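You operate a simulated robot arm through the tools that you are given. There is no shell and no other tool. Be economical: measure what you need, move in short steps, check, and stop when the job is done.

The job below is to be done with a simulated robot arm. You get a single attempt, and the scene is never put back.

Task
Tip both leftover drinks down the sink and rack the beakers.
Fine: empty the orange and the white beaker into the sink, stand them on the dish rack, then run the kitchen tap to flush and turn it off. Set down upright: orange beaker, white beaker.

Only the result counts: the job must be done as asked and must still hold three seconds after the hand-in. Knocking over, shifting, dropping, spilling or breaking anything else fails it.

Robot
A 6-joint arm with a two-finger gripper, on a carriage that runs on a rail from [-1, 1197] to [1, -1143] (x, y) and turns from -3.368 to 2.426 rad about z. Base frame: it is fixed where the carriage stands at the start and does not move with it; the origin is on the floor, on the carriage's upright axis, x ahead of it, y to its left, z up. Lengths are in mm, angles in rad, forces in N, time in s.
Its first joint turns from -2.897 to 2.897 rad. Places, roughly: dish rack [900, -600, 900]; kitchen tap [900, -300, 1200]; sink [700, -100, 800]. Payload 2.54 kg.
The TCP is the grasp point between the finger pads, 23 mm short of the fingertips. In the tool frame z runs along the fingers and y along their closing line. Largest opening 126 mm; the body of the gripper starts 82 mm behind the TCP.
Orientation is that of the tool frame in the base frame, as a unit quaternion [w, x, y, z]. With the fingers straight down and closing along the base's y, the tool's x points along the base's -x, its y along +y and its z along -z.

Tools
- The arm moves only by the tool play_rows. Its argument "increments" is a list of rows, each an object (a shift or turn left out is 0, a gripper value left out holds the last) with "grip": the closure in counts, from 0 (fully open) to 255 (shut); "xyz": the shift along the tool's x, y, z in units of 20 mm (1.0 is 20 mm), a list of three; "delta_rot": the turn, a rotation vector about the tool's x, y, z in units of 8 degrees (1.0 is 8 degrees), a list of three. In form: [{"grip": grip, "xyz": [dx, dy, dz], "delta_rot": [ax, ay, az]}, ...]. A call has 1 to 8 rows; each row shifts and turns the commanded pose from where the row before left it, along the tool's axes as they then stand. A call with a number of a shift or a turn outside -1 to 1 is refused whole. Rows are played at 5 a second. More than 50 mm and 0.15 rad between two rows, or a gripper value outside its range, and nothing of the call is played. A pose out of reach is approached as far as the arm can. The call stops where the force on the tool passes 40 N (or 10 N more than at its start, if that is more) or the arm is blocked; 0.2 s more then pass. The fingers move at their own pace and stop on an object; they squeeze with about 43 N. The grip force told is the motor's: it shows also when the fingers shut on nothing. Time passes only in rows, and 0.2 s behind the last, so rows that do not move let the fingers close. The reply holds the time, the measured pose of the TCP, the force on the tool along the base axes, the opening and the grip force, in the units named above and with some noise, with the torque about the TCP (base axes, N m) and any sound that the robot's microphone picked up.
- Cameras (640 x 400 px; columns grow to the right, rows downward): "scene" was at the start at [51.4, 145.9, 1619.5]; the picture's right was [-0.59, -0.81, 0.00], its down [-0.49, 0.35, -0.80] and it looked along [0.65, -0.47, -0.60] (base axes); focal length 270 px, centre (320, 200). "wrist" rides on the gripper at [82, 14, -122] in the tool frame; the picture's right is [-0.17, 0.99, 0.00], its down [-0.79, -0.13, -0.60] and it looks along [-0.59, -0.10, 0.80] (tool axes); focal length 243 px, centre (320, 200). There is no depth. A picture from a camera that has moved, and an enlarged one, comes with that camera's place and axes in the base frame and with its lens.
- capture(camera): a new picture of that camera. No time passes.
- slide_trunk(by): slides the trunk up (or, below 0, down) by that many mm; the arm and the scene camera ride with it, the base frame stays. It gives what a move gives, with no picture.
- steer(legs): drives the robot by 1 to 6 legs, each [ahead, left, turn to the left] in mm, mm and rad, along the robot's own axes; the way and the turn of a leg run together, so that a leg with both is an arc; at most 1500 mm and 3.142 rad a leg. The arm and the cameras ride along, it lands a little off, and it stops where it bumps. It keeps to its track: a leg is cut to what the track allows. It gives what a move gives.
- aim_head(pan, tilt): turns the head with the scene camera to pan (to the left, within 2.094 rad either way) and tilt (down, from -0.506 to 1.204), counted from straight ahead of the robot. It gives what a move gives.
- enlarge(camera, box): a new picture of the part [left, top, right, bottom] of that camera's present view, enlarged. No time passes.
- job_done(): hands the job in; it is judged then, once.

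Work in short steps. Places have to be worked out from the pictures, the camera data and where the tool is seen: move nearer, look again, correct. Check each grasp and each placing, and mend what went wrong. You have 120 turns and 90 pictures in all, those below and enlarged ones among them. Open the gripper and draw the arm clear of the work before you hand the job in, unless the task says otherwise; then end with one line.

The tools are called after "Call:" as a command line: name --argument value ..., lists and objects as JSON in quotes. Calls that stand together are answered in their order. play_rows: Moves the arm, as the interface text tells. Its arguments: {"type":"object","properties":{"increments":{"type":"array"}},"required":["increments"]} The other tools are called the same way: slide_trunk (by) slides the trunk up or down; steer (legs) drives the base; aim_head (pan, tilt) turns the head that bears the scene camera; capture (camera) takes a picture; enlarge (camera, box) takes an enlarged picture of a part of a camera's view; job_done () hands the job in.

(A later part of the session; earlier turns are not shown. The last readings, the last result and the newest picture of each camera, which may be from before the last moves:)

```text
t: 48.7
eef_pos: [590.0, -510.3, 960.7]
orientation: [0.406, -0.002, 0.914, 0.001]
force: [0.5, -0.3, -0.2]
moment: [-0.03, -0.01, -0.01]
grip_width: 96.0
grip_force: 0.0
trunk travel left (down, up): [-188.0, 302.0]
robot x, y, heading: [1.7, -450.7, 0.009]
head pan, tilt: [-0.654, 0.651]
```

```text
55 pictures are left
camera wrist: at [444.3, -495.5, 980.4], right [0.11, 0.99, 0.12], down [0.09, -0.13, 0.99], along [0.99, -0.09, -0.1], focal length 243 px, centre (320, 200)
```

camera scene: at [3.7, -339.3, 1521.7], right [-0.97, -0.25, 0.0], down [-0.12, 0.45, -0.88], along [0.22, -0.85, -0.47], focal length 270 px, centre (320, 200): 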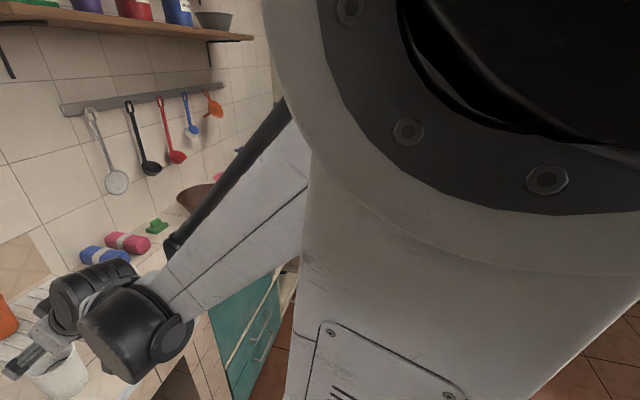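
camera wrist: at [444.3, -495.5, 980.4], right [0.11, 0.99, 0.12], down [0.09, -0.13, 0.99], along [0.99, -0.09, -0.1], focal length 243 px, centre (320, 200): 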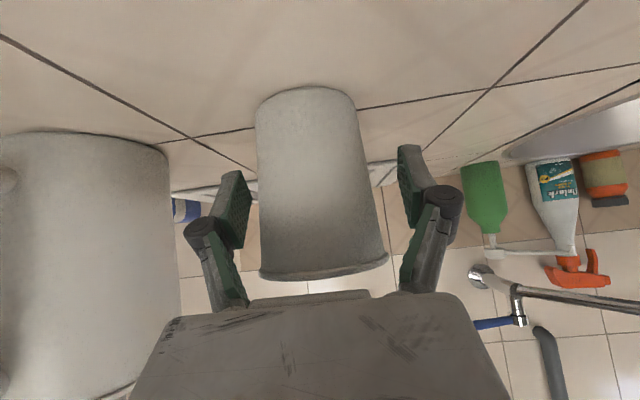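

Well centred. I close and lift with the trunk.

Call:
play_rows --increments '[{"grip": 255}, {"grip": 255}, {"grip": 255}, {"grip": 255}, {"grip": 255}]'

Call:
slide_trunk --by 20

Call:
slide_trunk --by 105

Call:
capture --camera "wrist"

Call:
aim_head --pan -0.2 --tilt 0.65

Call:
capture --camera "scene"

```text
t: 49.9
eef_pos: [589.9, -510.1, 960.0]
orientation: [0.406, -0.003, 0.914, 0.001]
force: [0.7, 0.3, -0.3]
moment: [0.02, -0.03, -0.02]
grip_width: 60.9
grip_force: 42.6
trunk travel left (down, up): [-188.0, 302.0]
robot x, y, heading: [1.7, -449.5, 0.003]
head pan, tilt: [-0.654, 0.651]
```

```text
t: 50.6
eef_pos: [590.6, -509.3, 980.1]
orientation: [0.406, -0.002, 0.914, 0.001]
force: [0.5, -0.2, -1.5]
moment: [-0.03, -0.05, 0.03]
grip_width: 60.8
grip_force: 43.1
trunk travel left (down, up): [-208.0, 282.0]
robot x, y, heading: [1.7, -445.9, 0.006]
head pan, tilt: [-0.654, 0.651]
```

```text
t: 51.9
eef_pos: [590.2, -509.6, 1086.1]
orientation: [0.405, -0.002, 0.914, 0.001]
force: [-0.4, -0.3, -1.6]
moment: [0.02, -0.02, -0.02]
grip_width: 60.7
grip_force: 43.3
trunk travel left (down, up): [-313.0, 177.0]
robot x, y, heading: [1.3, -447.3, 0.004]
head pan, tilt: [-0.654, 0.651]
```

```text
54 pictures are left
camera wrist: at [444.4, -495.5, 1105.2], right [0.11, 0.99, 0.12], down [0.09, -0.13, 0.99], along [0.99, -0.09, -0.1], focal length 243 px, centre (320, 200)
```

wrist: 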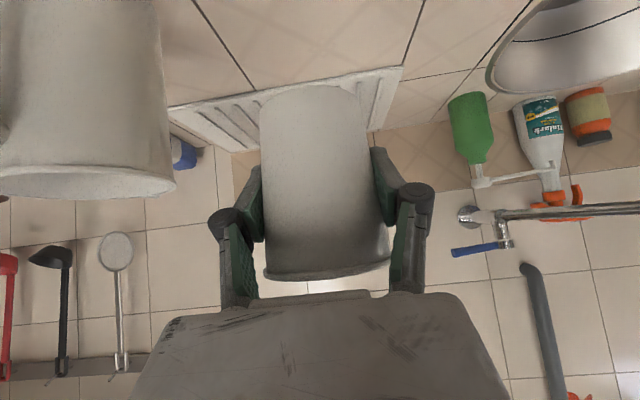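

```text
t: 52.8
eef_pos: [589.5, -509.3, 1085.7]
orientation: [0.406, -0.002, 0.914, 0.0]
force: [1.7, 0.2, -1.7]
moment: [0.0, -0.01, -0.01]
grip_width: 60.7
grip_force: 42.7
trunk travel left (down, up): [-313.0, 177.0]
robot x, y, heading: [-1.9, -446.8, 0.005]
head pan, tilt: [-0.201, 0.649]
```

```text
53 pictures are left
camera scene: at [42.6, -317.2, 1520.0], right [-0.73, -0.69, 0.0], down [-0.33, 0.35, -0.87], along [0.6, -0.64, -0.48], focal length 270 px, centre (320, 200)
```

scene: 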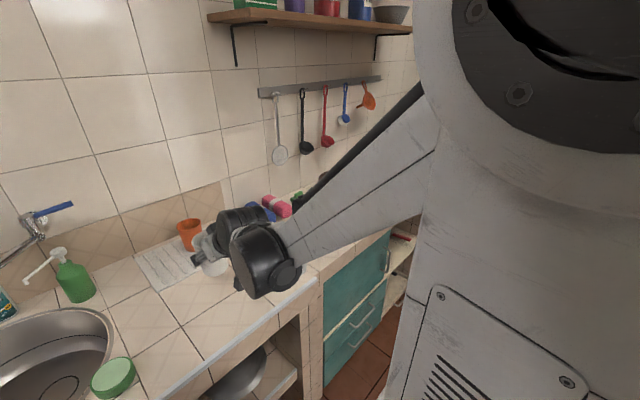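

Lifted, and orange is standing on the rack in the background. I return the carriage to the pouring position.

Call:
steer --legs '[[0, 150, 0]]'

Call:
play_rows --increments '[{"xyz": [-0.16, 0.3, 0.178]}, {"xyz": [-0.16, 0.6, 0.178]}, {"xyz": [-0.16, 0.85, 0.178]}, {"xyz": [-0.16, 0.85, 0.178]}, {"xyz": [-0.16, 0.85, 0.178]}, {"xyz": [-0.16, 0.85, 0.178]}, {"xyz": [-0.16, 0.85, 0.178]}, {"xyz": [-0.16, 0.85, 0.178]}]'

Call:
play_rows --increments '[{"xyz": [-0.16, 0.85, 0.178]}, {"xyz": [-0.16, 0.85, 0.178]}, {"xyz": [-0.16, 0.85, 0.178]}, {"xyz": [-0.16, 0.85, 0.178]}, {"xyz": [-0.16, 0.85, 0.178]}, {"xyz": [-0.16, 0.85, 0.178]}, {"xyz": [-0.16, 0.85, 0.178]}, {"xyz": [-0.16, 0.85, 0.178]}]'

Call:
play_rows --increments '[{"xyz": [-0.16, 0.85, 0.178]}, {"xyz": [-0.16, 0.85, 0.178]}, {"xyz": [-0.16, 0.6, 0.178]}, {"xyz": [-0.16, 0.3, 0.178]}]'

Call:
capture --camera "scene"

```text
t: 54.2
eef_pos: [589.2, -358.0, 1085.6]
orientation: [0.405, -0.002, 0.914, 0.001]
force: [-0.6, 0.1, -1.1]
moment: [0.0, 0.04, 0.02]
grip_width: 61.0
grip_force: 43.3
trunk travel left (down, up): [-313.0, 177.0]
robot x, y, heading: [1.3, -297.3, 0.002]
head pan, tilt: [-0.201, 0.649]
```

```text
t: 56.0
eef_pos: [626.8, -237.3, 1086.4]
orientation: [0.406, -0.003, 0.914, 0.002]
force: [0.6, 0.1, -0.9]
moment: [0.0, -0.01, 0.0]
grip_width: 60.6
grip_force: 42.7
trunk travel left (down, up): [-313.0, 177.0]
robot x, y, heading: [0.9, -298.2, 0.01]
head pan, tilt: [-0.201, 0.649]
```

```text
t: 57.8
eef_pos: [665.8, -101.0, 1084.9]
orientation: [0.405, -0.003, 0.914, 0.001]
force: [0.0, 0.2, -1.1]
moment: [-0.01, -0.01, -0.01]
grip_width: 60.7
grip_force: 43.2
trunk travel left (down, up): [-313.0, 177.0]
robot x, y, heading: [-0.8, -296.1, 0.005]
head pan, tilt: [-0.201, 0.649]
```

```text
t: 58.8
eef_pos: [685.3, -49.5, 1084.5]
orientation: [0.407, -0.002, 0.914, 0.001]
force: [0.1, 0.8, -1.1]
moment: [0.04, -0.01, 0.02]
grip_width: 60.7
grip_force: 43.0
trunk travel left (down, up): [-313.0, 177.0]
robot x, y, heading: [-0.8, -298.8, 0.007]
head pan, tilt: [-0.201, 0.649]
```

```text
52 pictures are left
camera scene: at [65.4, -116.9, 1507.2], right [-0.19, -0.98, 0.0], down [-0.59, 0.12, -0.8], along [0.78, -0.15, -0.6], focal length 270 px, centre (320, 200)
```

scene: 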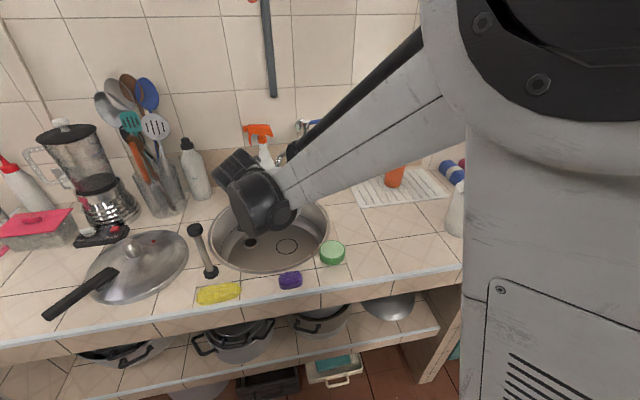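

Same pour pose as before. I tilt.

Call:
play_rows --increments '[{"delta_rot": [-0.669, 0, 0.743]}, {"delta_rot": [-0.669, 0, 0.743]}, {"delta_rot": [-0.669, 0, 0.743]}, {"delta_rot": [-0.669, 0, 0.743]}, {"delta_rot": [-0.669, 0, 0.743]}, {"delta_rot": [-0.669, 0, 0.743]}, {"delta_rot": [-0.669, 0, 0.743]}]'

Call:
play_rows --increments '[{"delta_rot": [-0.669, 0, 0.743]}, {"delta_rot": [-0.669, 0, 0.743]}, {"delta_rot": [-0.669, 0, 0.743]}, {"delta_rot": [-0.669, 0, 0.743]}, {"delta_rot": [-0.669, 0, 0.743]}, {"delta_rot": [-0.669, 0, 0.743]}, {"delta_rot": [-0.669, 0, 0.743]}]'

Call:
capture --camera "wrist"

Call:
play_rows --increments '[{}, {}, {}, {}, {}, {}, {}, {}]'

Call:
play_rows --increments '[{}, {}, {}, {}, {}, {}, {}, {}]'

Call:
capture --camera "wrist"

Call:
capture --camera "scene"

```text
t: 60.4
eef_pos: [684.0, -49.7, 1084.6]
orientation: [0.357, 0.189, 0.807, 0.43]
force: [0.0, -1.3, -0.7]
moment: [0.0, 0.01, -0.01]
grip_width: 60.5
grip_force: 42.7
trunk travel left (down, up): [-313.0, 177.0]
robot x, y, heading: [0.4, -297.9, 0.004]
head pan, tilt: [-0.201, 0.649]
```

```text
t: 62.0
eef_pos: [683.8, -49.4, 1085.3]
orientation: [0.225, 0.336, 0.512, 0.758]
force: [-0.3, 0.5, -0.8]
moment: [-0.03, 0.0, 0.04]
grip_width: 60.4
grip_force: 43.1
trunk travel left (down, up): [-313.0, 177.0]
robot x, y, heading: [1.4, -295.1, 0.004]
head pan, tilt: [-0.201, 0.649]
```

```text
51 pictures are left
camera wrist: at [539.0, -73.8, 1089.4], right [0.12, -0.48, 0.87], down [0.09, -0.87, -0.49], along [0.99, 0.14, -0.06], focal length 243 px, centre (320, 200)
```

wrist: 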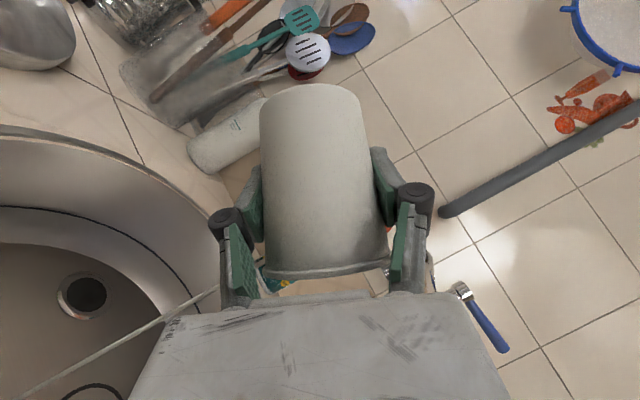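

```text
t: 63.8
eef_pos: [684.3, -50.1, 1084.8]
orientation: [0.225, 0.336, 0.513, 0.757]
force: [0.9, 0.6, -0.5]
moment: [-0.02, 0.01, -0.01]
grip_width: 60.2
grip_force: 43.1
trunk travel left (down, up): [-313.0, 177.0]
robot x, y, heading: [-3.2, -296.5, 0.006]
head pan, tilt: [-0.201, 0.649]
```

```text
t: 65.6
eef_pos: [684.3, -49.9, 1086.1]
orientation: [0.224, 0.336, 0.513, 0.757]
force: [0.1, 0.6, 0.0]
moment: [0.04, 0.02, -0.02]
grip_width: 60.1
grip_force: 43.2
trunk travel left (down, up): [-313.0, 177.0]
robot x, y, heading: [3.2, -293.4, 0.007]
head pan, tilt: [-0.201, 0.649]
```

```text
50 pictures are left
camera wrist: at [539.2, -73.9, 1089.5], right [0.12, -0.48, 0.87], down [0.09, -0.87, -0.49], along [0.99, 0.14, -0.06], focal length 243 px, centre (320, 200)
```

wrist: 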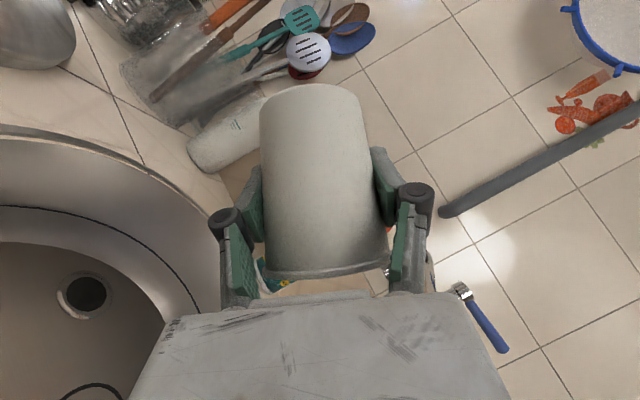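

```text
49 pictures are left
camera scene: at [65.3, -117.0, 1507.3], right [-0.19, -0.98, 0.0], down [-0.59, 0.12, -0.8], along [0.78, -0.15, -0.6], focal length 270 px, centre (320, 200)
```

scene: 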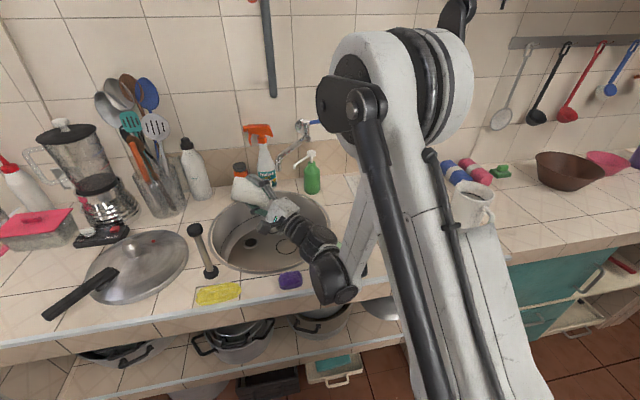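

Drained. I rotate back, move to the rack area and advance.

Call:
play_rows --increments '[{"delta_rot": [0.669, 0, -0.743]}, {"delta_rot": [0.669, 0, -0.743]}, {"delta_rot": [0.669, 0, -0.743]}, {"delta_rot": [0.669, 0, -0.743]}, {"delta_rot": [0.669, 0, -0.743]}, {"delta_rot": [0.669, 0, -0.743]}, {"delta_rot": [0.669, 0, -0.743]}]'

Call:
play_rows --increments '[{"delta_rot": [0.669, 0, -0.743]}, {"delta_rot": [0.669, 0, -0.743]}, {"delta_rot": [0.669, 0, -0.743]}, {"delta_rot": [0.669, 0, -0.743]}, {"delta_rot": [0.669, 0, -0.743]}, {"delta_rot": [0.669, 0, -0.743]}, {"delta_rot": [0.669, 0, -0.743]}]'

Call:
steer --legs '[[0, -150, 0]]'

Call:
play_rows --increments '[{"xyz": [0, -1, 0]}, {"xyz": [0, -1, 0]}, {"xyz": [0, -1, 0]}, {"xyz": [0, -1, 0]}, {"xyz": [0, -1, 0]}, {"xyz": [0, -1, 0]}, {"xyz": [0, -1, 0]}, {"xyz": [0, -1, 0]}]'

Call:
play_rows --increments '[{"xyz": [0, -1, 0]}, {"xyz": [0, -1, 0]}, {"xyz": [0, -1, 0]}, {"xyz": [0, -1, 0]}, {"xyz": [0, -0.5, 0]}]'

Call:
capture --camera "wrist"

```text
t: 67.2
eef_pos: [683.0, -49.8, 1085.6]
orientation: [0.358, 0.187, 0.808, 0.429]
force: [1.3, -0.6, 0.3]
moment: [-0.02, 0.01, -0.02]
grip_width: 60.5
grip_force: 43.4
trunk travel left (down, up): [-313.0, 177.0]
robot x, y, heading: [1.4, -298.5, 0.009]
head pan, tilt: [-0.201, 0.649]
```

```text
t: 68.8
eef_pos: [684.0, -49.5, 1084.5]
orientation: [0.406, -0.003, 0.914, 0.0]
force: [-0.1, -0.1, -1.0]
moment: [0.01, 0.03, 0.02]
grip_width: 60.4
grip_force: 43.3
trunk travel left (down, up): [-313.0, 177.0]
robot x, y, heading: [-1.9, -292.2, 0.003]
head pan, tilt: [-0.201, 0.649]
```

```text
t: 70.2
eef_pos: [684.4, -201.3, 1085.2]
orientation: [0.406, -0.003, 0.914, 0.001]
force: [0.0, -0.3, -0.8]
moment: [0.02, 0.0, -0.03]
grip_width: 60.5
grip_force: 42.8
trunk travel left (down, up): [-313.0, 177.0]
robot x, y, heading: [2.2, -447.1, 0.006]
head pan, tilt: [-0.201, 0.649]
```

```text
t: 72.0
eef_pos: [686.3, -362.2, 1085.6]
orientation: [0.406, -0.002, 0.914, 0.002]
force: [-0.5, -0.4, -0.4]
moment: [0.01, 0.01, 0.0]
grip_width: 60.3
grip_force: 42.2
trunk travel left (down, up): [-313.0, 177.0]
robot x, y, heading: [1.5, -448.1, 0.006]
head pan, tilt: [-0.201, 0.649]
```

```text
t: 73.2
eef_pos: [687.1, -452.2, 1085.1]
orientation: [0.405, -0.003, 0.914, 0.001]
force: [0.3, -0.1, -0.8]
moment: [0.0, 0.0, -0.01]
grip_width: 60.5
grip_force: 42.7
trunk travel left (down, up): [-313.0, 177.0]
robot x, y, heading: [-0.1, -447.5, 0.003]
head pan, tilt: [-0.201, 0.649]
```

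```text
48 pictures are left
camera wrist: at [540.4, -439.0, 1104.9], right [0.11, 0.99, 0.12], down [0.09, -0.13, 0.99], along [0.99, -0.09, -0.1], focal length 243 px, centre (320, 200)
```

wrist: 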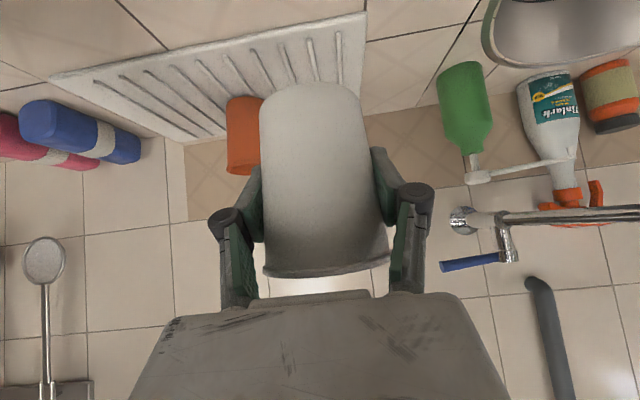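

White is lined up at y -452, and the rack's near edge is at y -393. I advance to x 840 and lower.

Call:
play_rows --increments '[{"xyz": [-0.64, 0, 0.71]}, {"xyz": [-0.64, 0, 0.71]}, {"xyz": [-0.64, 0, 0.71]}, {"xyz": [-0.64, 0, 0.71]}, {"xyz": [-0.64, 0, 0.71]}, {"xyz": [-0.64, 0, 0.71]}, {"xyz": [-0.64, 0, 0.71]}, {"xyz": [-0.64, 0, 0.71]}]'

Call:
play_rows --increments '[{"xyz": [0.74, 0, 0.67]}, {"xyz": [0.74, 0, 0.67]}, {"xyz": [0.74, 0, 0.67]}, {"xyz": [0.74, 0, 0.67]}, {"xyz": [0.74, 0, 0.67]}, {}]'

Call:
capture --camera "wrist"

Call:
capture --camera "scene"

```text
t: 75.0
eef_pos: [839.8, -452.8, 1085.1]
orientation: [0.406, -0.003, 0.914, 0.001]
force: [-0.4, 0.4, 0.0]
moment: [-0.02, 0.02, -0.02]
grip_width: 60.4
grip_force: 43.0
trunk travel left (down, up): [-313.0, 177.0]
robot x, y, heading: [2.5, -446.4, 0.004]
head pan, tilt: [-0.201, 0.649]
```

```text
t: 76.4
eef_pos: [839.2, -451.5, 983.6]
orientation: [0.406, -0.002, 0.914, 0.0]
force: [0.3, -0.8, -0.4]
moment: [0.04, -0.01, 0.02]
grip_width: 60.6
grip_force: 43.0
trunk travel left (down, up): [-313.0, 177.0]
robot x, y, heading: [-1.0, -450.7, 0.001]
head pan, tilt: [-0.201, 0.649]
```

```text
47 pictures are left
camera wrist: at [694.7, -437.3, 1003.9], right [0.11, 0.99, 0.12], down [0.09, -0.13, 0.99], along [0.99, -0.09, -0.1], focal length 243 px, centre (320, 200)
```

wrist: 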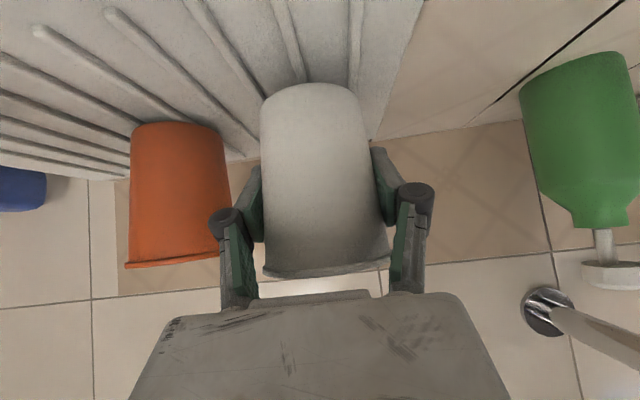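

```text
46 pictures are left
camera scene: at [66.0, -268.0, 1507.3], right [-0.19, -0.98, 0.0], down [-0.59, 0.12, -0.8], along [0.78, -0.15, -0.6], focal length 270 px, centre (320, 200)
```

scene: 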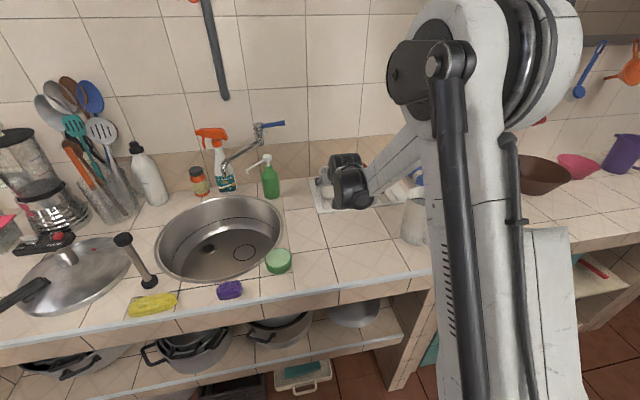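

There is about 10 mm to go before contact. I creep down.

Call:
play_rows --increments '[{"xyz": [0.111, 0, 0.1]}, {"xyz": [0.111, 0, 0.1]}, {}]'

Call:
play_rows --increments '[{"xyz": [0.074, 0, 0.067]}, {"xyz": [0.074, 0, 0.067]}, {}]'

```text
t: 77.2
eef_pos: [839.4, -450.6, 979.0]
orientation: [0.406, -0.002, 0.914, 0.001]
force: [0.2, -0.3, -1.3]
moment: [0.0, 0.0, -0.01]
grip_width: 60.4
grip_force: 42.7
trunk travel left (down, up): [-313.0, 177.0]
robot x, y, heading: [-1.7, -444.9, 0.007]
head pan, tilt: [-0.201, 0.649]
```

```text
t: 78.0
eef_pos: [840.6, -451.4, 974.7]
orientation: [0.406, -0.003, 0.914, 0.001]
force: [-0.6, 0.0, -0.5]
moment: [0.0, 0.01, 0.03]
grip_width: 60.1
grip_force: 43.2
trunk travel left (down, up): [-313.0, 177.0]
robot x, y, heading: [2.0, -445.1, 0.004]
head pan, tilt: [-0.201, 0.649]
```

Call:
play_rows --increments '[{"xyz": [0.055, 0, 0.05]}, {}]'

Call:
play_rows --increments '[{"xyz": [0.055, 0, 0.05]}, {}]'

```text
t: 78.6
eef_pos: [838.3, -449.5, 973.6]
orientation: [0.406, -0.002, 0.914, 0.0]
force: [3.5, 0.1, 10.2]
moment: [-0.03, -0.21, 0.0]
grip_width: 60.3
grip_force: 43.2
trunk travel left (down, up): [-313.0, 177.0]
robot x, y, heading: [-0.4, -447.2, 0.006]
head pan, tilt: [-0.201, 0.649]
```

```text
t: 79.2
eef_pos: [838.0, -450.3, 975.1]
orientation: [0.408, -0.002, 0.913, 0.001]
force: [11.1, 0.4, 30.0]
moment: [-0.03, -0.52, 0.01]
grip_width: 60.4
grip_force: 43.1
trunk travel left (down, up): [-313.0, 177.0]
robot x, y, heading: [1.4, -445.8, 0.007]
head pan, tilt: [-0.201, 0.649]
```

Firm contact. I ease up 1.5 mm and release to about 80 mm.

Call:
play_rows --increments '[{"xyz": [-0.06, 0, -0.054]}, {}, {"grip": 100}, {"grip": 94}, {}]'

Call:
capture --camera "wrist"

```text
t: 80.4
eef_pos: [837.5, -451.7, 973.0]
orientation: [0.406, -0.003, 0.914, 0.001]
force: [0.6, -0.5, -0.1]
moment: [0.0, 0.03, -0.04]
grip_width: 79.8
grip_force: 0.3
trunk travel left (down, up): [-313.0, 177.0]
robot x, y, heading: [1.0, -446.6, 0.006]
head pan, tilt: [-0.201, 0.649]
```

```text
45 pictures are left
camera wrist: at [693.0, -437.0, 993.1], right [0.11, 0.99, 0.12], down [0.09, -0.13, 0.99], along [0.99, -0.09, -0.1], focal length 243 px, centre (320, 200)
```

wrist: 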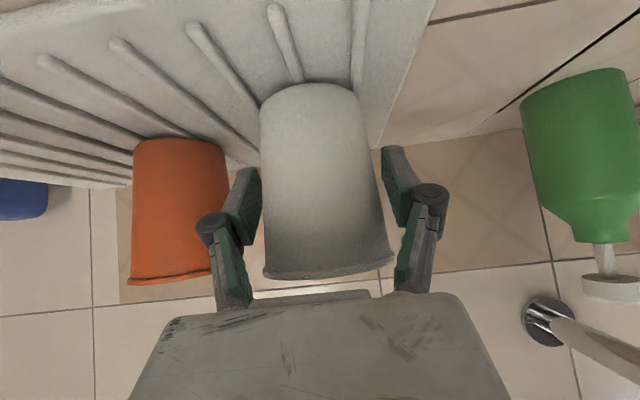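

White stands upright. I retreat along the tool axis and then up.

Call:
play_rows --increments '[{"xyz": [0, 0, -1]}, {"xyz": [0, 0, -1]}, {"xyz": [0, 0, -1]}, {"xyz": [0, 0, -1]}, {"xyz": [0, 0, -1]}, {"xyz": [0, 0, -1]}, {"xyz": [0, 0, -1]}, {"xyz": [0, 0, -1]}]'

Call:
capture --camera "wrist"

Call:
capture --camera "scene"

Call:
enlarge --camera "scene" --box '[190, 100, 310, 175]'

```text
t: 82.2
eef_pos: [721.0, -452.2, 1083.0]
orientation: [0.405, -0.003, 0.914, 0.002]
force: [-0.5, -0.1, 0.5]
moment: [0.0, -0.03, 0.01]
grip_width: 79.2
grip_force: 0.0
trunk travel left (down, up): [-313.0, 177.0]
robot x, y, heading: [-1.8, -450.6, 0.007]
head pan, tilt: [-0.201, 0.649]
```

```text
44 pictures are left
camera wrist: at [574.7, -437.7, 1101.8], right [0.11, 0.99, 0.12], down [0.09, -0.13, 0.99], along [0.99, -0.09, -0.1], focal length 243 px, centre (320, 200)
```

wrist: 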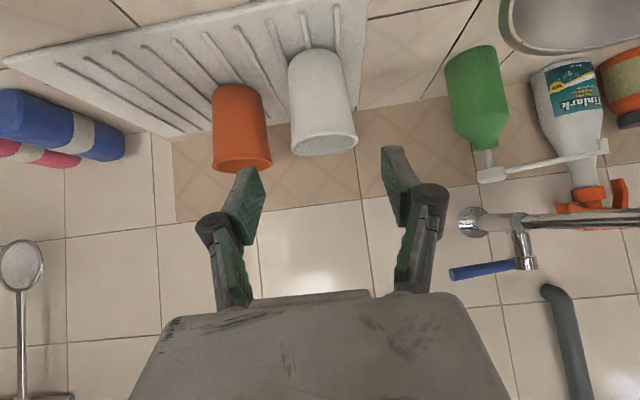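

```text
43 pictures are left
camera scene: at [65.7, -268.0, 1507.3], right [-0.19, -0.98, 0.0], down [-0.59, 0.12, -0.8], along [0.78, -0.15, -0.6], focal length 270 px, centre (320, 200)
```

scene: 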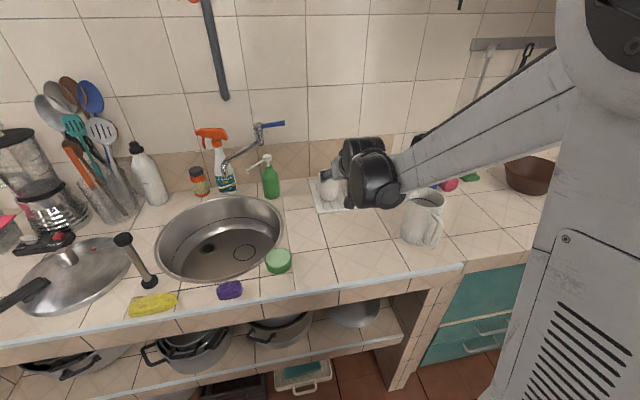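

```text
5.33 times, centred on (250, 138) of scene
camera zoom: at [65.7, -268.0, 1507.3], right [-0.19, -0.98, 0.0], down [-0.59, 0.12, -0.8], along [0.78, -0.15, -0.6], focal length 1443 px, centre (693, 533)
```

zoom: 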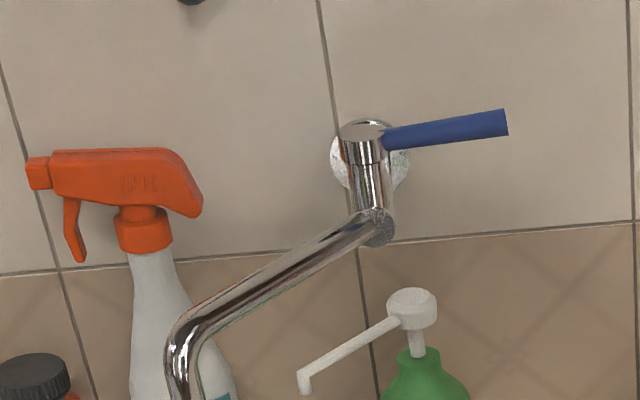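

Both beakers are on the rack. The tap lever (blue) triangulates to pivot (886,-238,1183) and tip (898,-317,1185), apparently swivelling about the vertical axis. I raise the trunk and turn the tool to point down, closing along x.

Call:
slide_trunk --by 110

Call:
play_rows --increments '[{"delta_rot": [0, 1, 0]}, {"delta_rot": [0, 1, 0]}, {"delta_rot": [0, 1, 0]}, {"delta_rot": [0, 1, 0]}, {"delta_rot": [0, 1, 0]}, {"delta_rot": [0, 1, 0]}, {"xyz": [0, 0, -1]}, {"xyz": [0, 0, -1]}]'

Call:
play_rows --increments '[{"xyz": [0, 0, -1], "delta_rot": [0, 0, -1]}, {"xyz": [0, 0, -0.5], "delta_rot": [0, 0, -1]}, {"delta_rot": [0, 0, -1]}, {"delta_rot": [0, 0, -1]}, {"delta_rot": [0, 0, -1]}, {"delta_rot": [0, 0, -1]}, {"delta_rot": [0, 0, -1]}, {"delta_rot": [0, 0, -1]}]'

Call:
play_rows --increments '[{"delta_rot": [0, 0, -1]}, {"delta_rot": [0, 0, -1]}, {"delta_rot": [0, 0, -1]}, {"delta_rot": [0, 0, -0.25]}]'

Call:
capture --camera "wrist"

Call:
capture --camera "scene"

```text
t: 83.6
eef_pos: [720.3, -451.9, 1191.9]
orientation: [0.406, -0.002, 0.914, 0.001]
force: [-0.6, 0.5, -1.5]
moment: [-0.01, -0.02, -0.02]
grip_width: 79.3
grip_force: 0.0
trunk travel left (down, up): [-423.0, 67.0]
robot x, y, heading: [7.4, -447.7, 0.007]
head pan, tilt: [-0.201, 0.649]
```

```text
t: 85.4
eef_pos: [720.8, -453.2, 1230.8]
orientation: [-0.001, -0.003, 1.0, 0.0]
force: [-0.4, -0.7, 0.6]
moment: [0.02, -0.05, 0.01]
grip_width: 79.7
grip_force: 0.2
trunk travel left (down, up): [-423.0, 67.0]
robot x, y, heading: [-1.0, -449.3, 0.005]
head pan, tilt: [-0.201, 0.649]
```

```text
t: 87.2
eef_pos: [721.6, -452.3, 1262.0]
orientation: [0.0, -0.532, 0.847, 0.0]
force: [0.4, 0.1, -0.1]
moment: [-0.01, 0.03, 0.0]
grip_width: 79.7
grip_force: 0.0
trunk travel left (down, up): [-423.0, 67.0]
robot x, y, heading: [-0.1, -448.7, 0.006]
head pan, tilt: [-0.201, 0.649]
```

```text
t: 88.2
eef_pos: [720.1, -452.1, 1261.6]
orientation: [0.0, 0.71, -0.705, -0.001]
force: [0.2, -0.7, 0.0]
moment: [0.0, 0.03, -0.02]
grip_width: 79.6
grip_force: 0.2
trunk travel left (down, up): [-423.0, 67.0]
robot x, y, heading: [-1.2, -447.5, 0.001]
head pan, tilt: [-0.201, 0.649]
```

```text
41 pictures are left
camera wrist: at [707.2, -533.2, 1382.9], right [-0.99, 0.16, 0.0], down [0.13, 0.79, 0.6], along [0.09, 0.59, -0.8], focal length 243 px, centre (320, 200)
```

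wrist: 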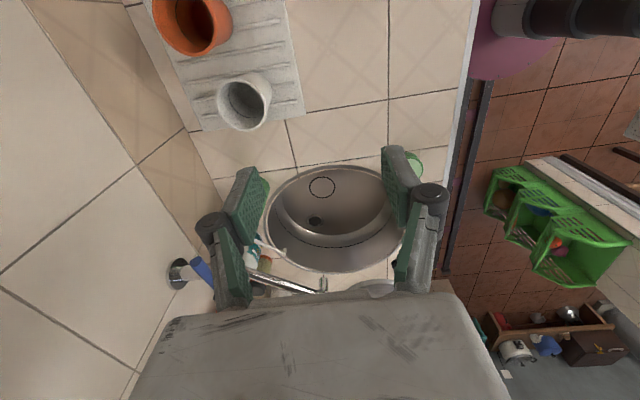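

```text
40 pictures are left
camera scene: at [65.6, -268.0, 1617.3], right [-0.19, -0.98, 0.0], down [-0.59, 0.12, -0.8], along [0.78, -0.15, -0.6], focal length 270 px, centre (320, 200)
```

scene: 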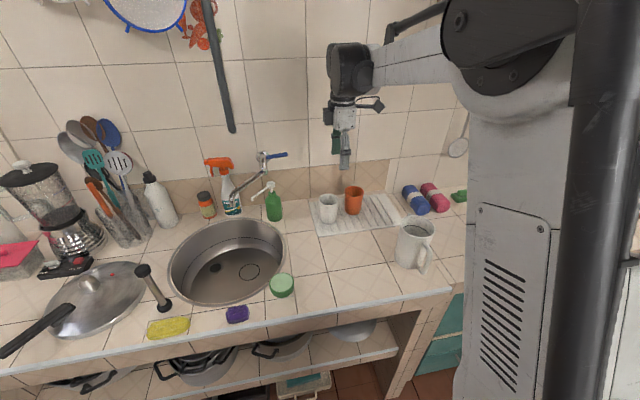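

Both beakers stand on the rack, upright and empty. I move the hand above the lever (895,-302) with a 50 mm cage opening.

Call:
play_rows --increments '[{"grip": 150, "xyz": [-0.83, -0.97, 0]}, {"xyz": [-0.83, -0.97, 0]}, {"xyz": [-0.83, -0.97, 0]}, {"xyz": [-0.83, -0.97, 0]}, {"xyz": [-0.83, -0.97, 0]}, {"xyz": [-0.83, -0.97, 0]}, {"xyz": [-0.83, -0.97, 0]}, {"xyz": [-0.83, -0.97, 0]}]'

Call:
play_rows --increments '[{"xyz": [-0.83, -0.97, 0]}]'

Call:
capture --camera "wrist"

Call:
enlarge --camera "scene" --box '[180, 70, 340, 170]'

```text
t: 90.0
eef_pos: [877.0, -317.7, 1261.0]
orientation: [0.001, 0.709, -0.705, 0.0]
force: [-0.4, 0.0, -0.2]
moment: [0.0, 0.03, 0.01]
grip_width: 52.0
grip_force: 0.0
trunk travel left (down, up): [-423.0, 67.0]
robot x, y, heading: [3.6, -447.5, 0.009]
head pan, tilt: [-0.201, 0.649]
```

```text
t: 90.4
eef_pos: [894.2, -300.0, 1262.0]
orientation: [0.0, 0.709, -0.705, 0.001]
force: [-0.8, 0.6, 0.7]
moment: [0.02, -0.07, 0.01]
grip_width: 51.8
grip_force: 0.1
trunk travel left (down, up): [-423.0, 67.0]
robot x, y, heading: [-1.5, -447.6, 0.002]
head pan, tilt: [-0.201, 0.649]
```

```text
39 pictures are left
camera wrist: at [880.6, -382.5, 1382.5], right [-0.99, 0.16, 0.0], down [0.13, 0.79, 0.6], along [0.1, 0.59, -0.8], focal length 243 px, centre (320, 200)
```

wrist: 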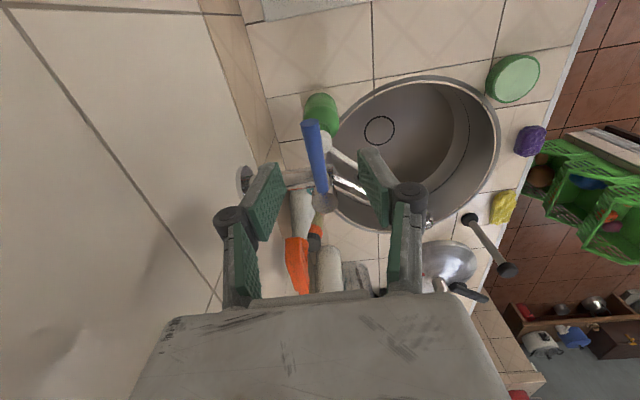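

```text
4.00 times, centred on (260, 120) of scene
camera zoom: at [64.7, -267.9, 1617.2], right [-0.19, -0.98, 0.0], down [-0.59, 0.12, -0.8], along [0.78, -0.15, -0.6], focal length 1082 px, centre (560, 520)
```

zoom: 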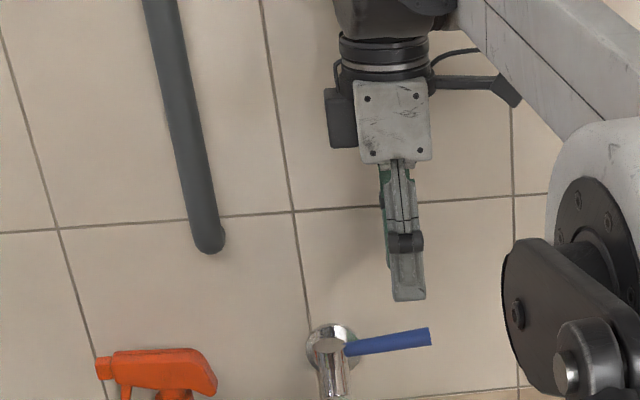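

The lever is between the fingers in x (at about 899), with its tip at y -316. I descend to straddle it.

Call:
play_rows --increments '[{"xyz": [0, -0.2, 0.8]}, {"xyz": [0, 0, 0.8]}, {"xyz": [0, 0, 0.8]}, {"xyz": [0, 0, 0.8]}, {"xyz": [0, 0, 0.5]}]'

Call:
enlarge --camera "scene" --box '[180, 100, 340, 200]'

Call:
capture --camera "wrist"

```text
t: 91.6
eef_pos: [898.7, -302.6, 1187.8]
orientation: [0.001, 0.709, -0.705, -0.001]
force: [-0.1, 0.0, 0.2]
moment: [-0.01, 0.03, 0.02]
grip_width: 52.0
grip_force: 0.0
trunk travel left (down, up): [-423.0, 67.0]
robot x, y, heading: [1.9, -446.9, 0.004]
head pan, tilt: [-0.201, 0.649]
```

```text
4.00 times, centred on (260, 150) of scene
camera zoom: at [65.8, -267.9, 1617.3], right [-0.19, -0.98, 0.0], down [-0.59, 0.12, -0.8], along [0.78, -0.15, -0.6], focal length 1082 px, centre (560, 400)
```

zoom: 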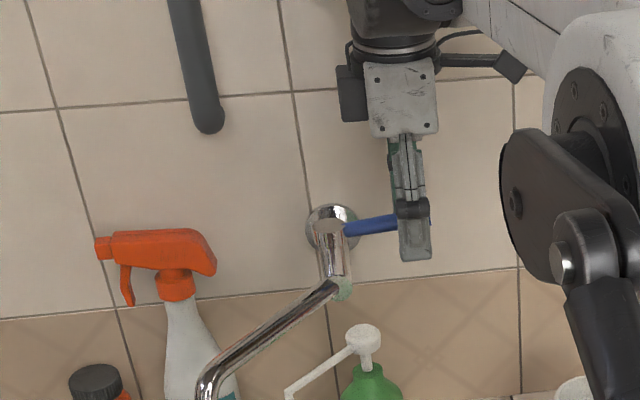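

```text
36 pictures are left
camera wrist: at [885.0, -382.4, 1308.3], right [-0.99, 0.16, 0.0], down [0.13, 0.79, 0.6], along [0.1, 0.59, -0.8], focal length 243 px, centre (320, 200)
```

wrist: 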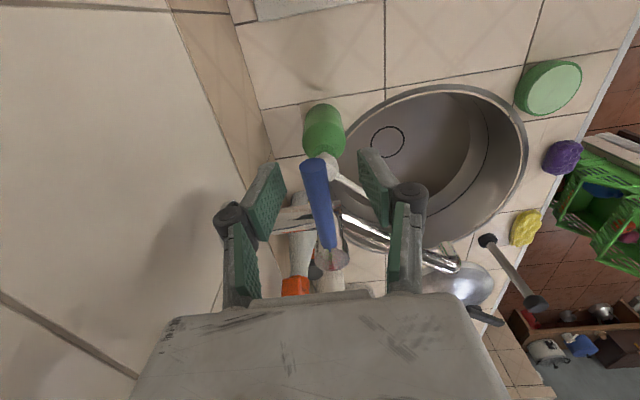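

The lever is caged. I pull towards the robot (-x) gently and read the force and sound.

Call:
play_rows --increments '[{"xyz": [0, 0.4, 0]}, {"xyz": [0, 0.4, 0]}, {"xyz": [0, 0.3, 0]}, {"xyz": [0, 0.3, 0]}]'

Call:
capture --camera "wrist"

```text
t: 92.6
eef_pos: [870.5, -302.5, 1187.6]
orientation: [0.0, 0.709, -0.705, -0.001]
force: [0.1, -0.5, 0.2]
moment: [0.02, -0.01, 0.0]
grip_width: 52.4
grip_force: 0.0
trunk travel left (down, up): [-423.0, 67.0]
robot x, y, heading: [3.0, -448.5, 0.009]
head pan, tilt: [-0.201, 0.649]
```

```text
35 pictures are left
camera wrist: at [857.0, -383.3, 1308.2], right [-0.99, 0.16, 0.0], down [0.13, 0.79, 0.6], along [0.09, 0.59, -0.8], focal length 243 px, centre (320, 200)
```

wrist: 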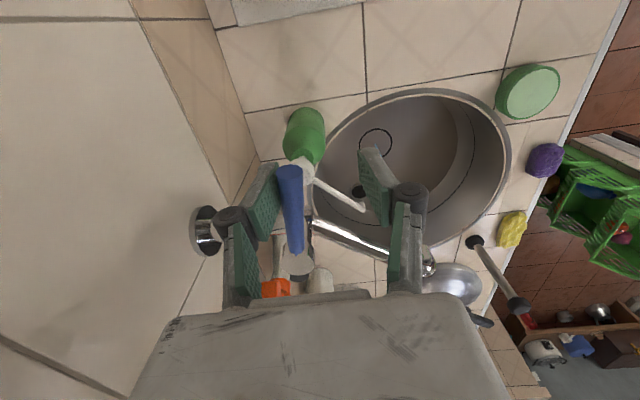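

The wall-side finger is just reaching the lever. I continue pulling.

Call:
play_rows --increments '[{"xyz": [0, 0.25, 0]}, {"xyz": [0, 0.25, 0]}, {"xyz": [0, 0.25, 0]}, {"xyz": [0, 0.25, 0]}]'

Call:
capture --camera "wrist"

```text
t: 93.6
eef_pos: [850.8, -301.0, 1186.9]
orientation: [0.0, 0.709, -0.705, 0.0]
force: [0.0, 0.1, -0.1]
moment: [0.02, 0.01, -0.01]
grip_width: 52.4
grip_force: 0.1
trunk travel left (down, up): [-423.0, 67.0]
robot x, y, heading: [3.0, -449.4, 0.005]
head pan, tilt: [-0.201, 0.649]
```

```text
34 pictures are left
camera wrist: at [836.8, -382.5, 1308.4], right [-0.99, 0.16, 0.0], down [0.13, 0.79, 0.6], along [0.1, 0.59, -0.8], focal length 243 px, centre (320, 200)
```

wrist: 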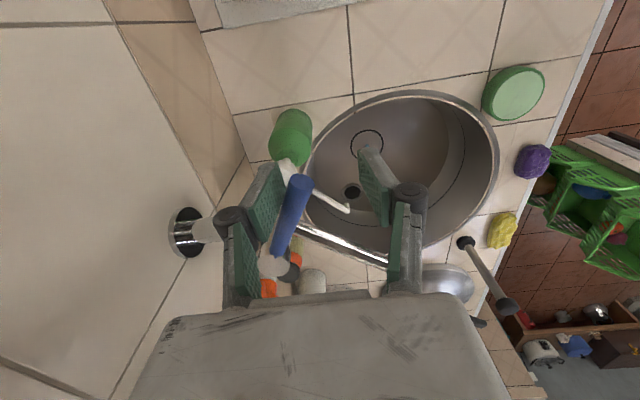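

The lever swivels toward the robot with little resistance. I continue along the arc and watch for water.

Call:
play_rows --increments '[{"xyz": [-0.1, 0.4, 0]}, {"xyz": [-0.15, 0.4, 0]}, {"xyz": [-0.2, 0.4, 0]}, {"xyz": [-0.25, 0.35, 0]}]'

Call:
capture --camera "wrist"

Call:
capture --camera "scene"

```text
t: 94.6
eef_pos: [818.7, -287.7, 1188.7]
orientation: [0.0, 0.709, -0.706, 0.0]
force: [0.1, -0.1, 0.1]
moment: [-0.02, 0.0, 0.01]
grip_width: 51.8
grip_force: 0.0
trunk travel left (down, up): [-423.0, 67.0]
robot x, y, heading: [0.5, -446.9, 0.006]
head pan, tilt: [-0.201, 0.649]
```

```text
33 pictures are left
camera wrist: at [806.2, -368.4, 1309.0], right [-0.99, 0.16, 0.0], down [0.13, 0.79, 0.6], along [0.1, 0.59, -0.8], focal length 243 px, centre (320, 200)
```

wrist: 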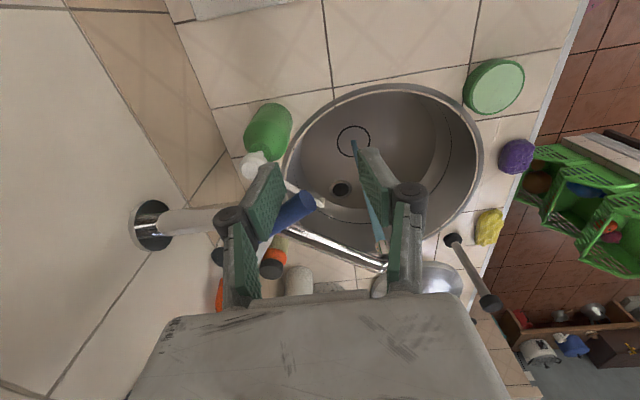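

```text
32 pictures are left
camera scene: at [65.5, -267.9, 1617.3], right [-0.19, -0.98, 0.0], down [-0.59, 0.12, -0.8], along [0.78, -0.15, -0.6], focal length 270 px, centre (320, 200)
```

scene: 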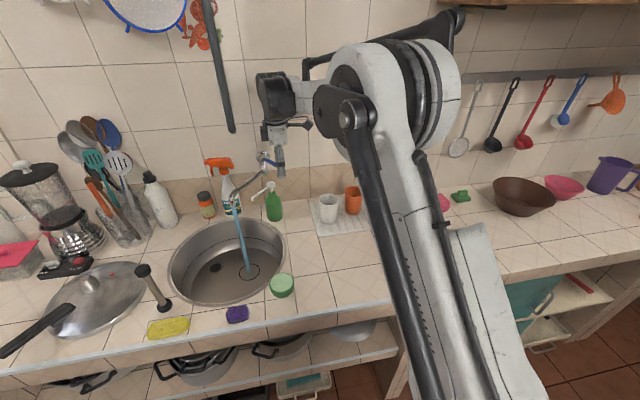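

Water runs into the sink. I let it flush for a few seconds.

Call:
play_rows --increments '[{}, {}, {}, {}, {}, {}, {}, {}]'

Call:
play_rows --increments '[{}, {}, {}, {}, {}, {}, {}, {}]'

Call:
play_rows --increments '[{}, {}, {}, {}, {}, {}, {}, {}]'

Call:
enlarge --camera "scene" --box '[150, 120, 390, 270]'

```text
t: 96.4
eef_pos: [819.4, -286.8, 1187.8]
orientation: [0.001, 0.709, -0.705, -0.001]
force: [0.2, -0.1, -0.7]
moment: [0.0, -0.04, -0.01]
grip_width: 52.0
grip_force: 0.2
trunk travel left (down, up): [-423.0, 67.0]
robot x, y, heading: [0.5, -445.6, 0.003]
head pan, tilt: [-0.201, 0.649]
```

```text
t: 98.2
eef_pos: [818.9, -287.4, 1188.9]
orientation: [0.0, 0.709, -0.705, -0.001]
force: [-0.3, -0.7, 0.0]
moment: [-0.02, 0.01, 0.0]
grip_width: 52.0
grip_force: 0.2
trunk travel left (down, up): [-423.0, 67.0]
robot x, y, heading: [1.9, -448.8, 0.007]
head pan, tilt: [-0.201, 0.649]
```

```text
t: 100.0
eef_pos: [820.0, -288.6, 1189.0]
orientation: [0.0, 0.709, -0.706, 0.0]
force: [0.6, -0.1, -0.2]
moment: [0.01, 0.0, -0.02]
grip_width: 52.0
grip_force: 0.1
trunk travel left (down, up): [-423.0, 67.0]
robot x, y, heading: [1.6, -448.0, 0.01]
head pan, tilt: [-0.201, 0.649]
```

```text
2.67 times, centred on (270, 195) of scene
camera zoom: at [65.6, -268.0, 1617.3], right [-0.19, -0.98, 0.0], down [-0.59, 0.12, -0.8], along [0.78, -0.15, -0.6], focal length 721 px, centre (453, 213)
```

zoom: 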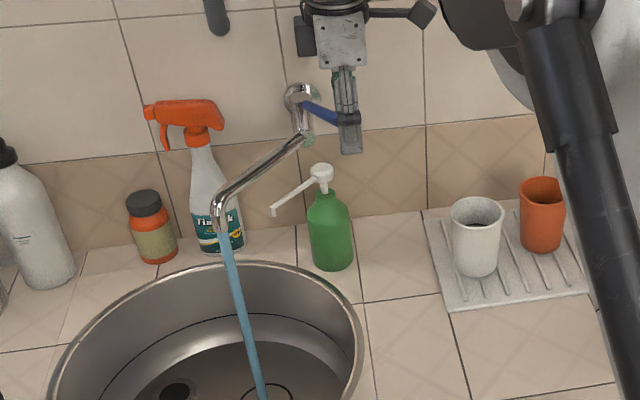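

Flushed for over 5 s. I push the lever back toward the wall with the robot-side finger to shut the tap.

Call:
play_rows --increments '[{"xyz": [0.1, -0.6, 0]}, {"xyz": [0.1, -0.6, 0]}, {"xyz": [0.15, -0.6, 0]}, {"xyz": [0.15, -0.6, 0]}, {"xyz": [0.1, -0.6, 0]}, {"xyz": [0, -0.6, 0]}, {"xyz": [0, -0.4, 0]}]'

Call:
play_rows --increments '[{"xyz": [0, -0.2, 0]}, {"xyz": [0, -0.2, 0]}, {"xyz": [0, -0.2, 0]}]'

Call:
capture --camera "wrist"

Call:
enlarge --camera "scene" --box '[150, 120, 390, 270]'

```text
t: 101.1
eef_pos: [866.4, -308.0, 1189.2]
orientation: [0.005, 0.708, -0.707, -0.001]
force: [-17.4, -17.6, -4.0]
moment: [0.03, 0.1, 0.82]
grip_width: 63.7
grip_force: 8.7
trunk travel left (down, up): [-423.0, 67.0]
robot x, y, heading: [-2.4, -453.1, 0.004]
head pan, tilt: [-0.201, 0.649]
stopped in row 5: the force on the tool passed its limit at 45 N (the readings are from after the stop); the commanded pose is now the measured one
```

```text
t: 101.5
eef_pos: [870.3, -312.0, 1189.7]
orientation: [-0.006, -0.706, 0.708, 0.0]
force: [-12.6, -14.6, 0.8]
moment: [0.11, 0.3, 0.68]
grip_width: 62.1
grip_force: 7.7
trunk travel left (down, up): [-423.0, 67.0]
robot x, y, heading: [-2.9, -448.6, -0.002]
head pan, tilt: [-0.201, 0.649]
stopped in row 2: the force on the tool passed its limit at 42 N (the readings are from after the stop); the commanded pose is now the measured one
```

```text
30 pictures are left
camera wrist: at [857.5, -392.6, 1310.6], right [-0.99, 0.17, 0.01], down [0.14, 0.8, 0.59], along [0.09, 0.58, -0.81], focal length 243 px, centre (320, 200)
```

wrist: 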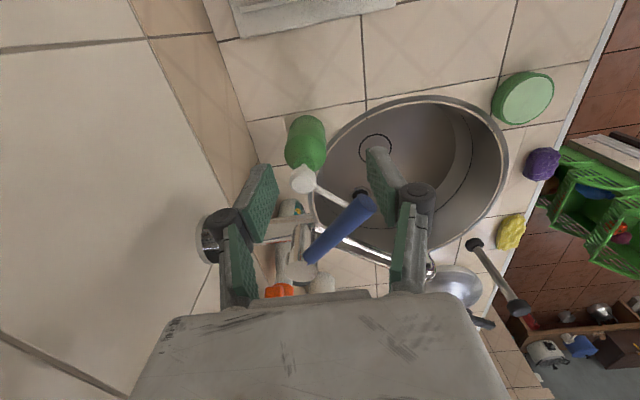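

```text
2.67 times, centred on (270, 195) of scene
camera zoom: at [64.7, -271.2, 1617.7], right [-0.2, -0.98, 0.0], down [-0.59, 0.12, -0.8], along [0.78, -0.16, -0.6], focal length 721 px, centre (453, 213)
```

zoom: 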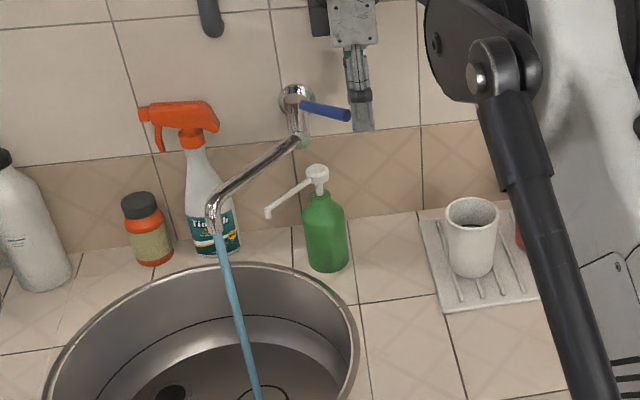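

The lever tip jammed against the finger pad; the lever is now about 48° open and water still runs. I back off, rise, and will use the closed fingers as a peg on the lever's inner side instead.

Call:
play_rows --increments '[{"xyz": [0, 0.6, 0]}, {"xyz": [0.2, 0, -0.8]}, {"xyz": [0, 0, -0.8]}, {"xyz": [0, 0, -0.8]}, {"xyz": [0, 0, -0.8]}, {"grip": 255}, {}, {}]'

Call:
capture --camera "wrist"

Call:
enlarge --camera "scene" --box '[190, 100, 350, 200]'

```text
t: 103.3
eef_pos: [860.7, -311.3, 1252.0]
orientation: [-0.005, -0.707, 0.708, 0.001]
force: [-0.3, 0.0, -0.7]
moment: [-0.02, 0.0, -0.01]
grip_width: 0.1
grip_force: 28.3
trunk travel left (down, up): [-423.0, 67.0]
robot x, y, heading: [3.8, -449.4, 0.005]
head pan, tilt: [-0.201, 0.649]
```

```text
28 pictures are left
camera wrist: at [848.0, -391.4, 1373.7], right [-0.99, 0.17, 0.01], down [0.14, 0.8, 0.59], along [0.09, 0.58, -0.81], focal length 243 px, centre (320, 200)
```

wrist: 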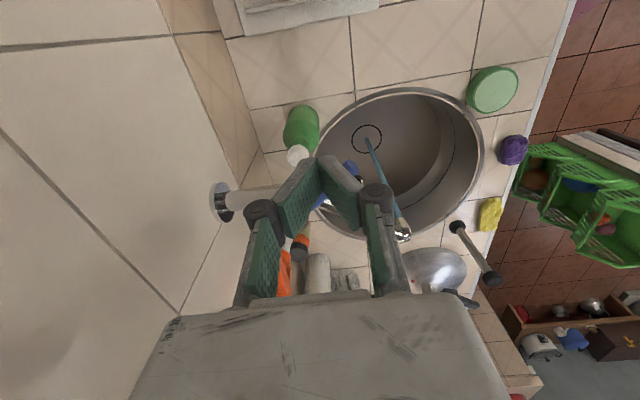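

```text
4.00 times, centred on (270, 150) of scene
camera zoom: at [66.1, -269.0, 1617.3], right [-0.2, -0.98, 0.0], down [-0.59, 0.12, -0.8], along [0.78, -0.16, -0.6], focal length 1082 px, centre (520, 400)
```

zoom: 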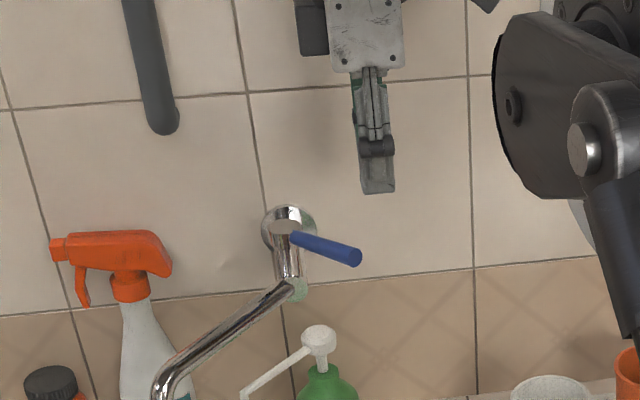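

The lever spans (896,-243) to (839,-296). I move the closed fingers above (832,-258), on the inner side of the lever.

Call:
play_rows --increments '[{"xyz": [-0.9, 0.48, 0]}, {"xyz": [-0.9, 0.48, 0]}, {"xyz": [-0.86, 0.48, 0]}, {}]'

Call:
capture --camera "wrist"

Call:
enlarge --camera "scene" --box '[190, 100, 350, 200]'

```text
t: 104.3
eef_pos: [832.3, -258.5, 1252.1]
orientation: [-0.005, -0.707, 0.708, 0.0]
force: [0.6, 0.7, 0.1]
moment: [-0.01, -0.04, -0.01]
grip_width: 0.0
grip_force: 28.4
trunk travel left (down, up): [-423.0, 67.0]
robot x, y, heading: [-1.7, -448.8, 0.004]
head pan, tilt: [-0.201, 0.649]
```

```text
26 pictures are left
camera wrist: at [819.0, -338.9, 1374.0], right [-0.99, 0.17, 0.01], down [0.14, 0.8, 0.59], along [0.09, 0.58, -0.81], focal length 243 px, centre (320, 200)
```

wrist: 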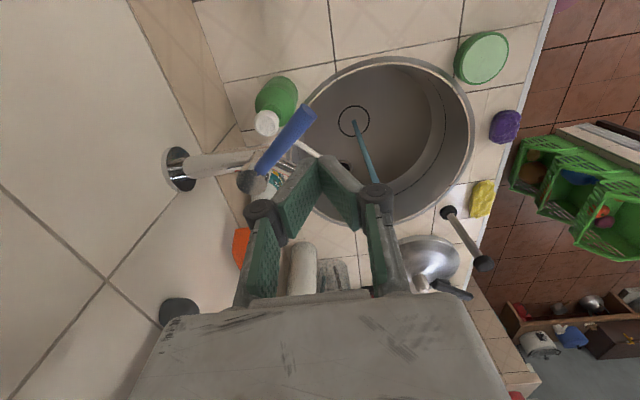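

```text
4.00 times, centred on (270, 150) of scene
camera zoom: at [66.0, -268.9, 1617.3], right [-0.2, -0.98, 0.0], down [-0.59, 0.12, -0.8], along [0.78, -0.16, -0.6], focal length 1082 px, centre (520, 400)
```

zoom: 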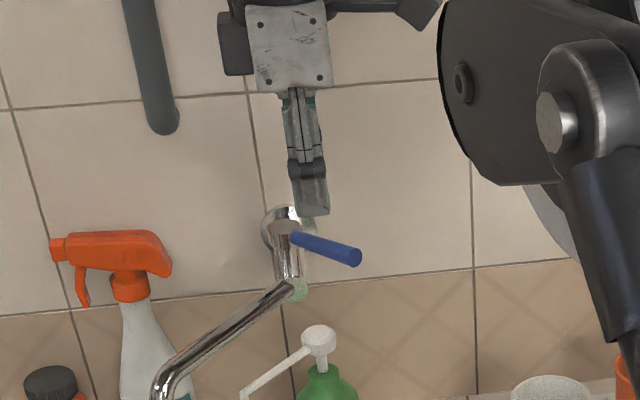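

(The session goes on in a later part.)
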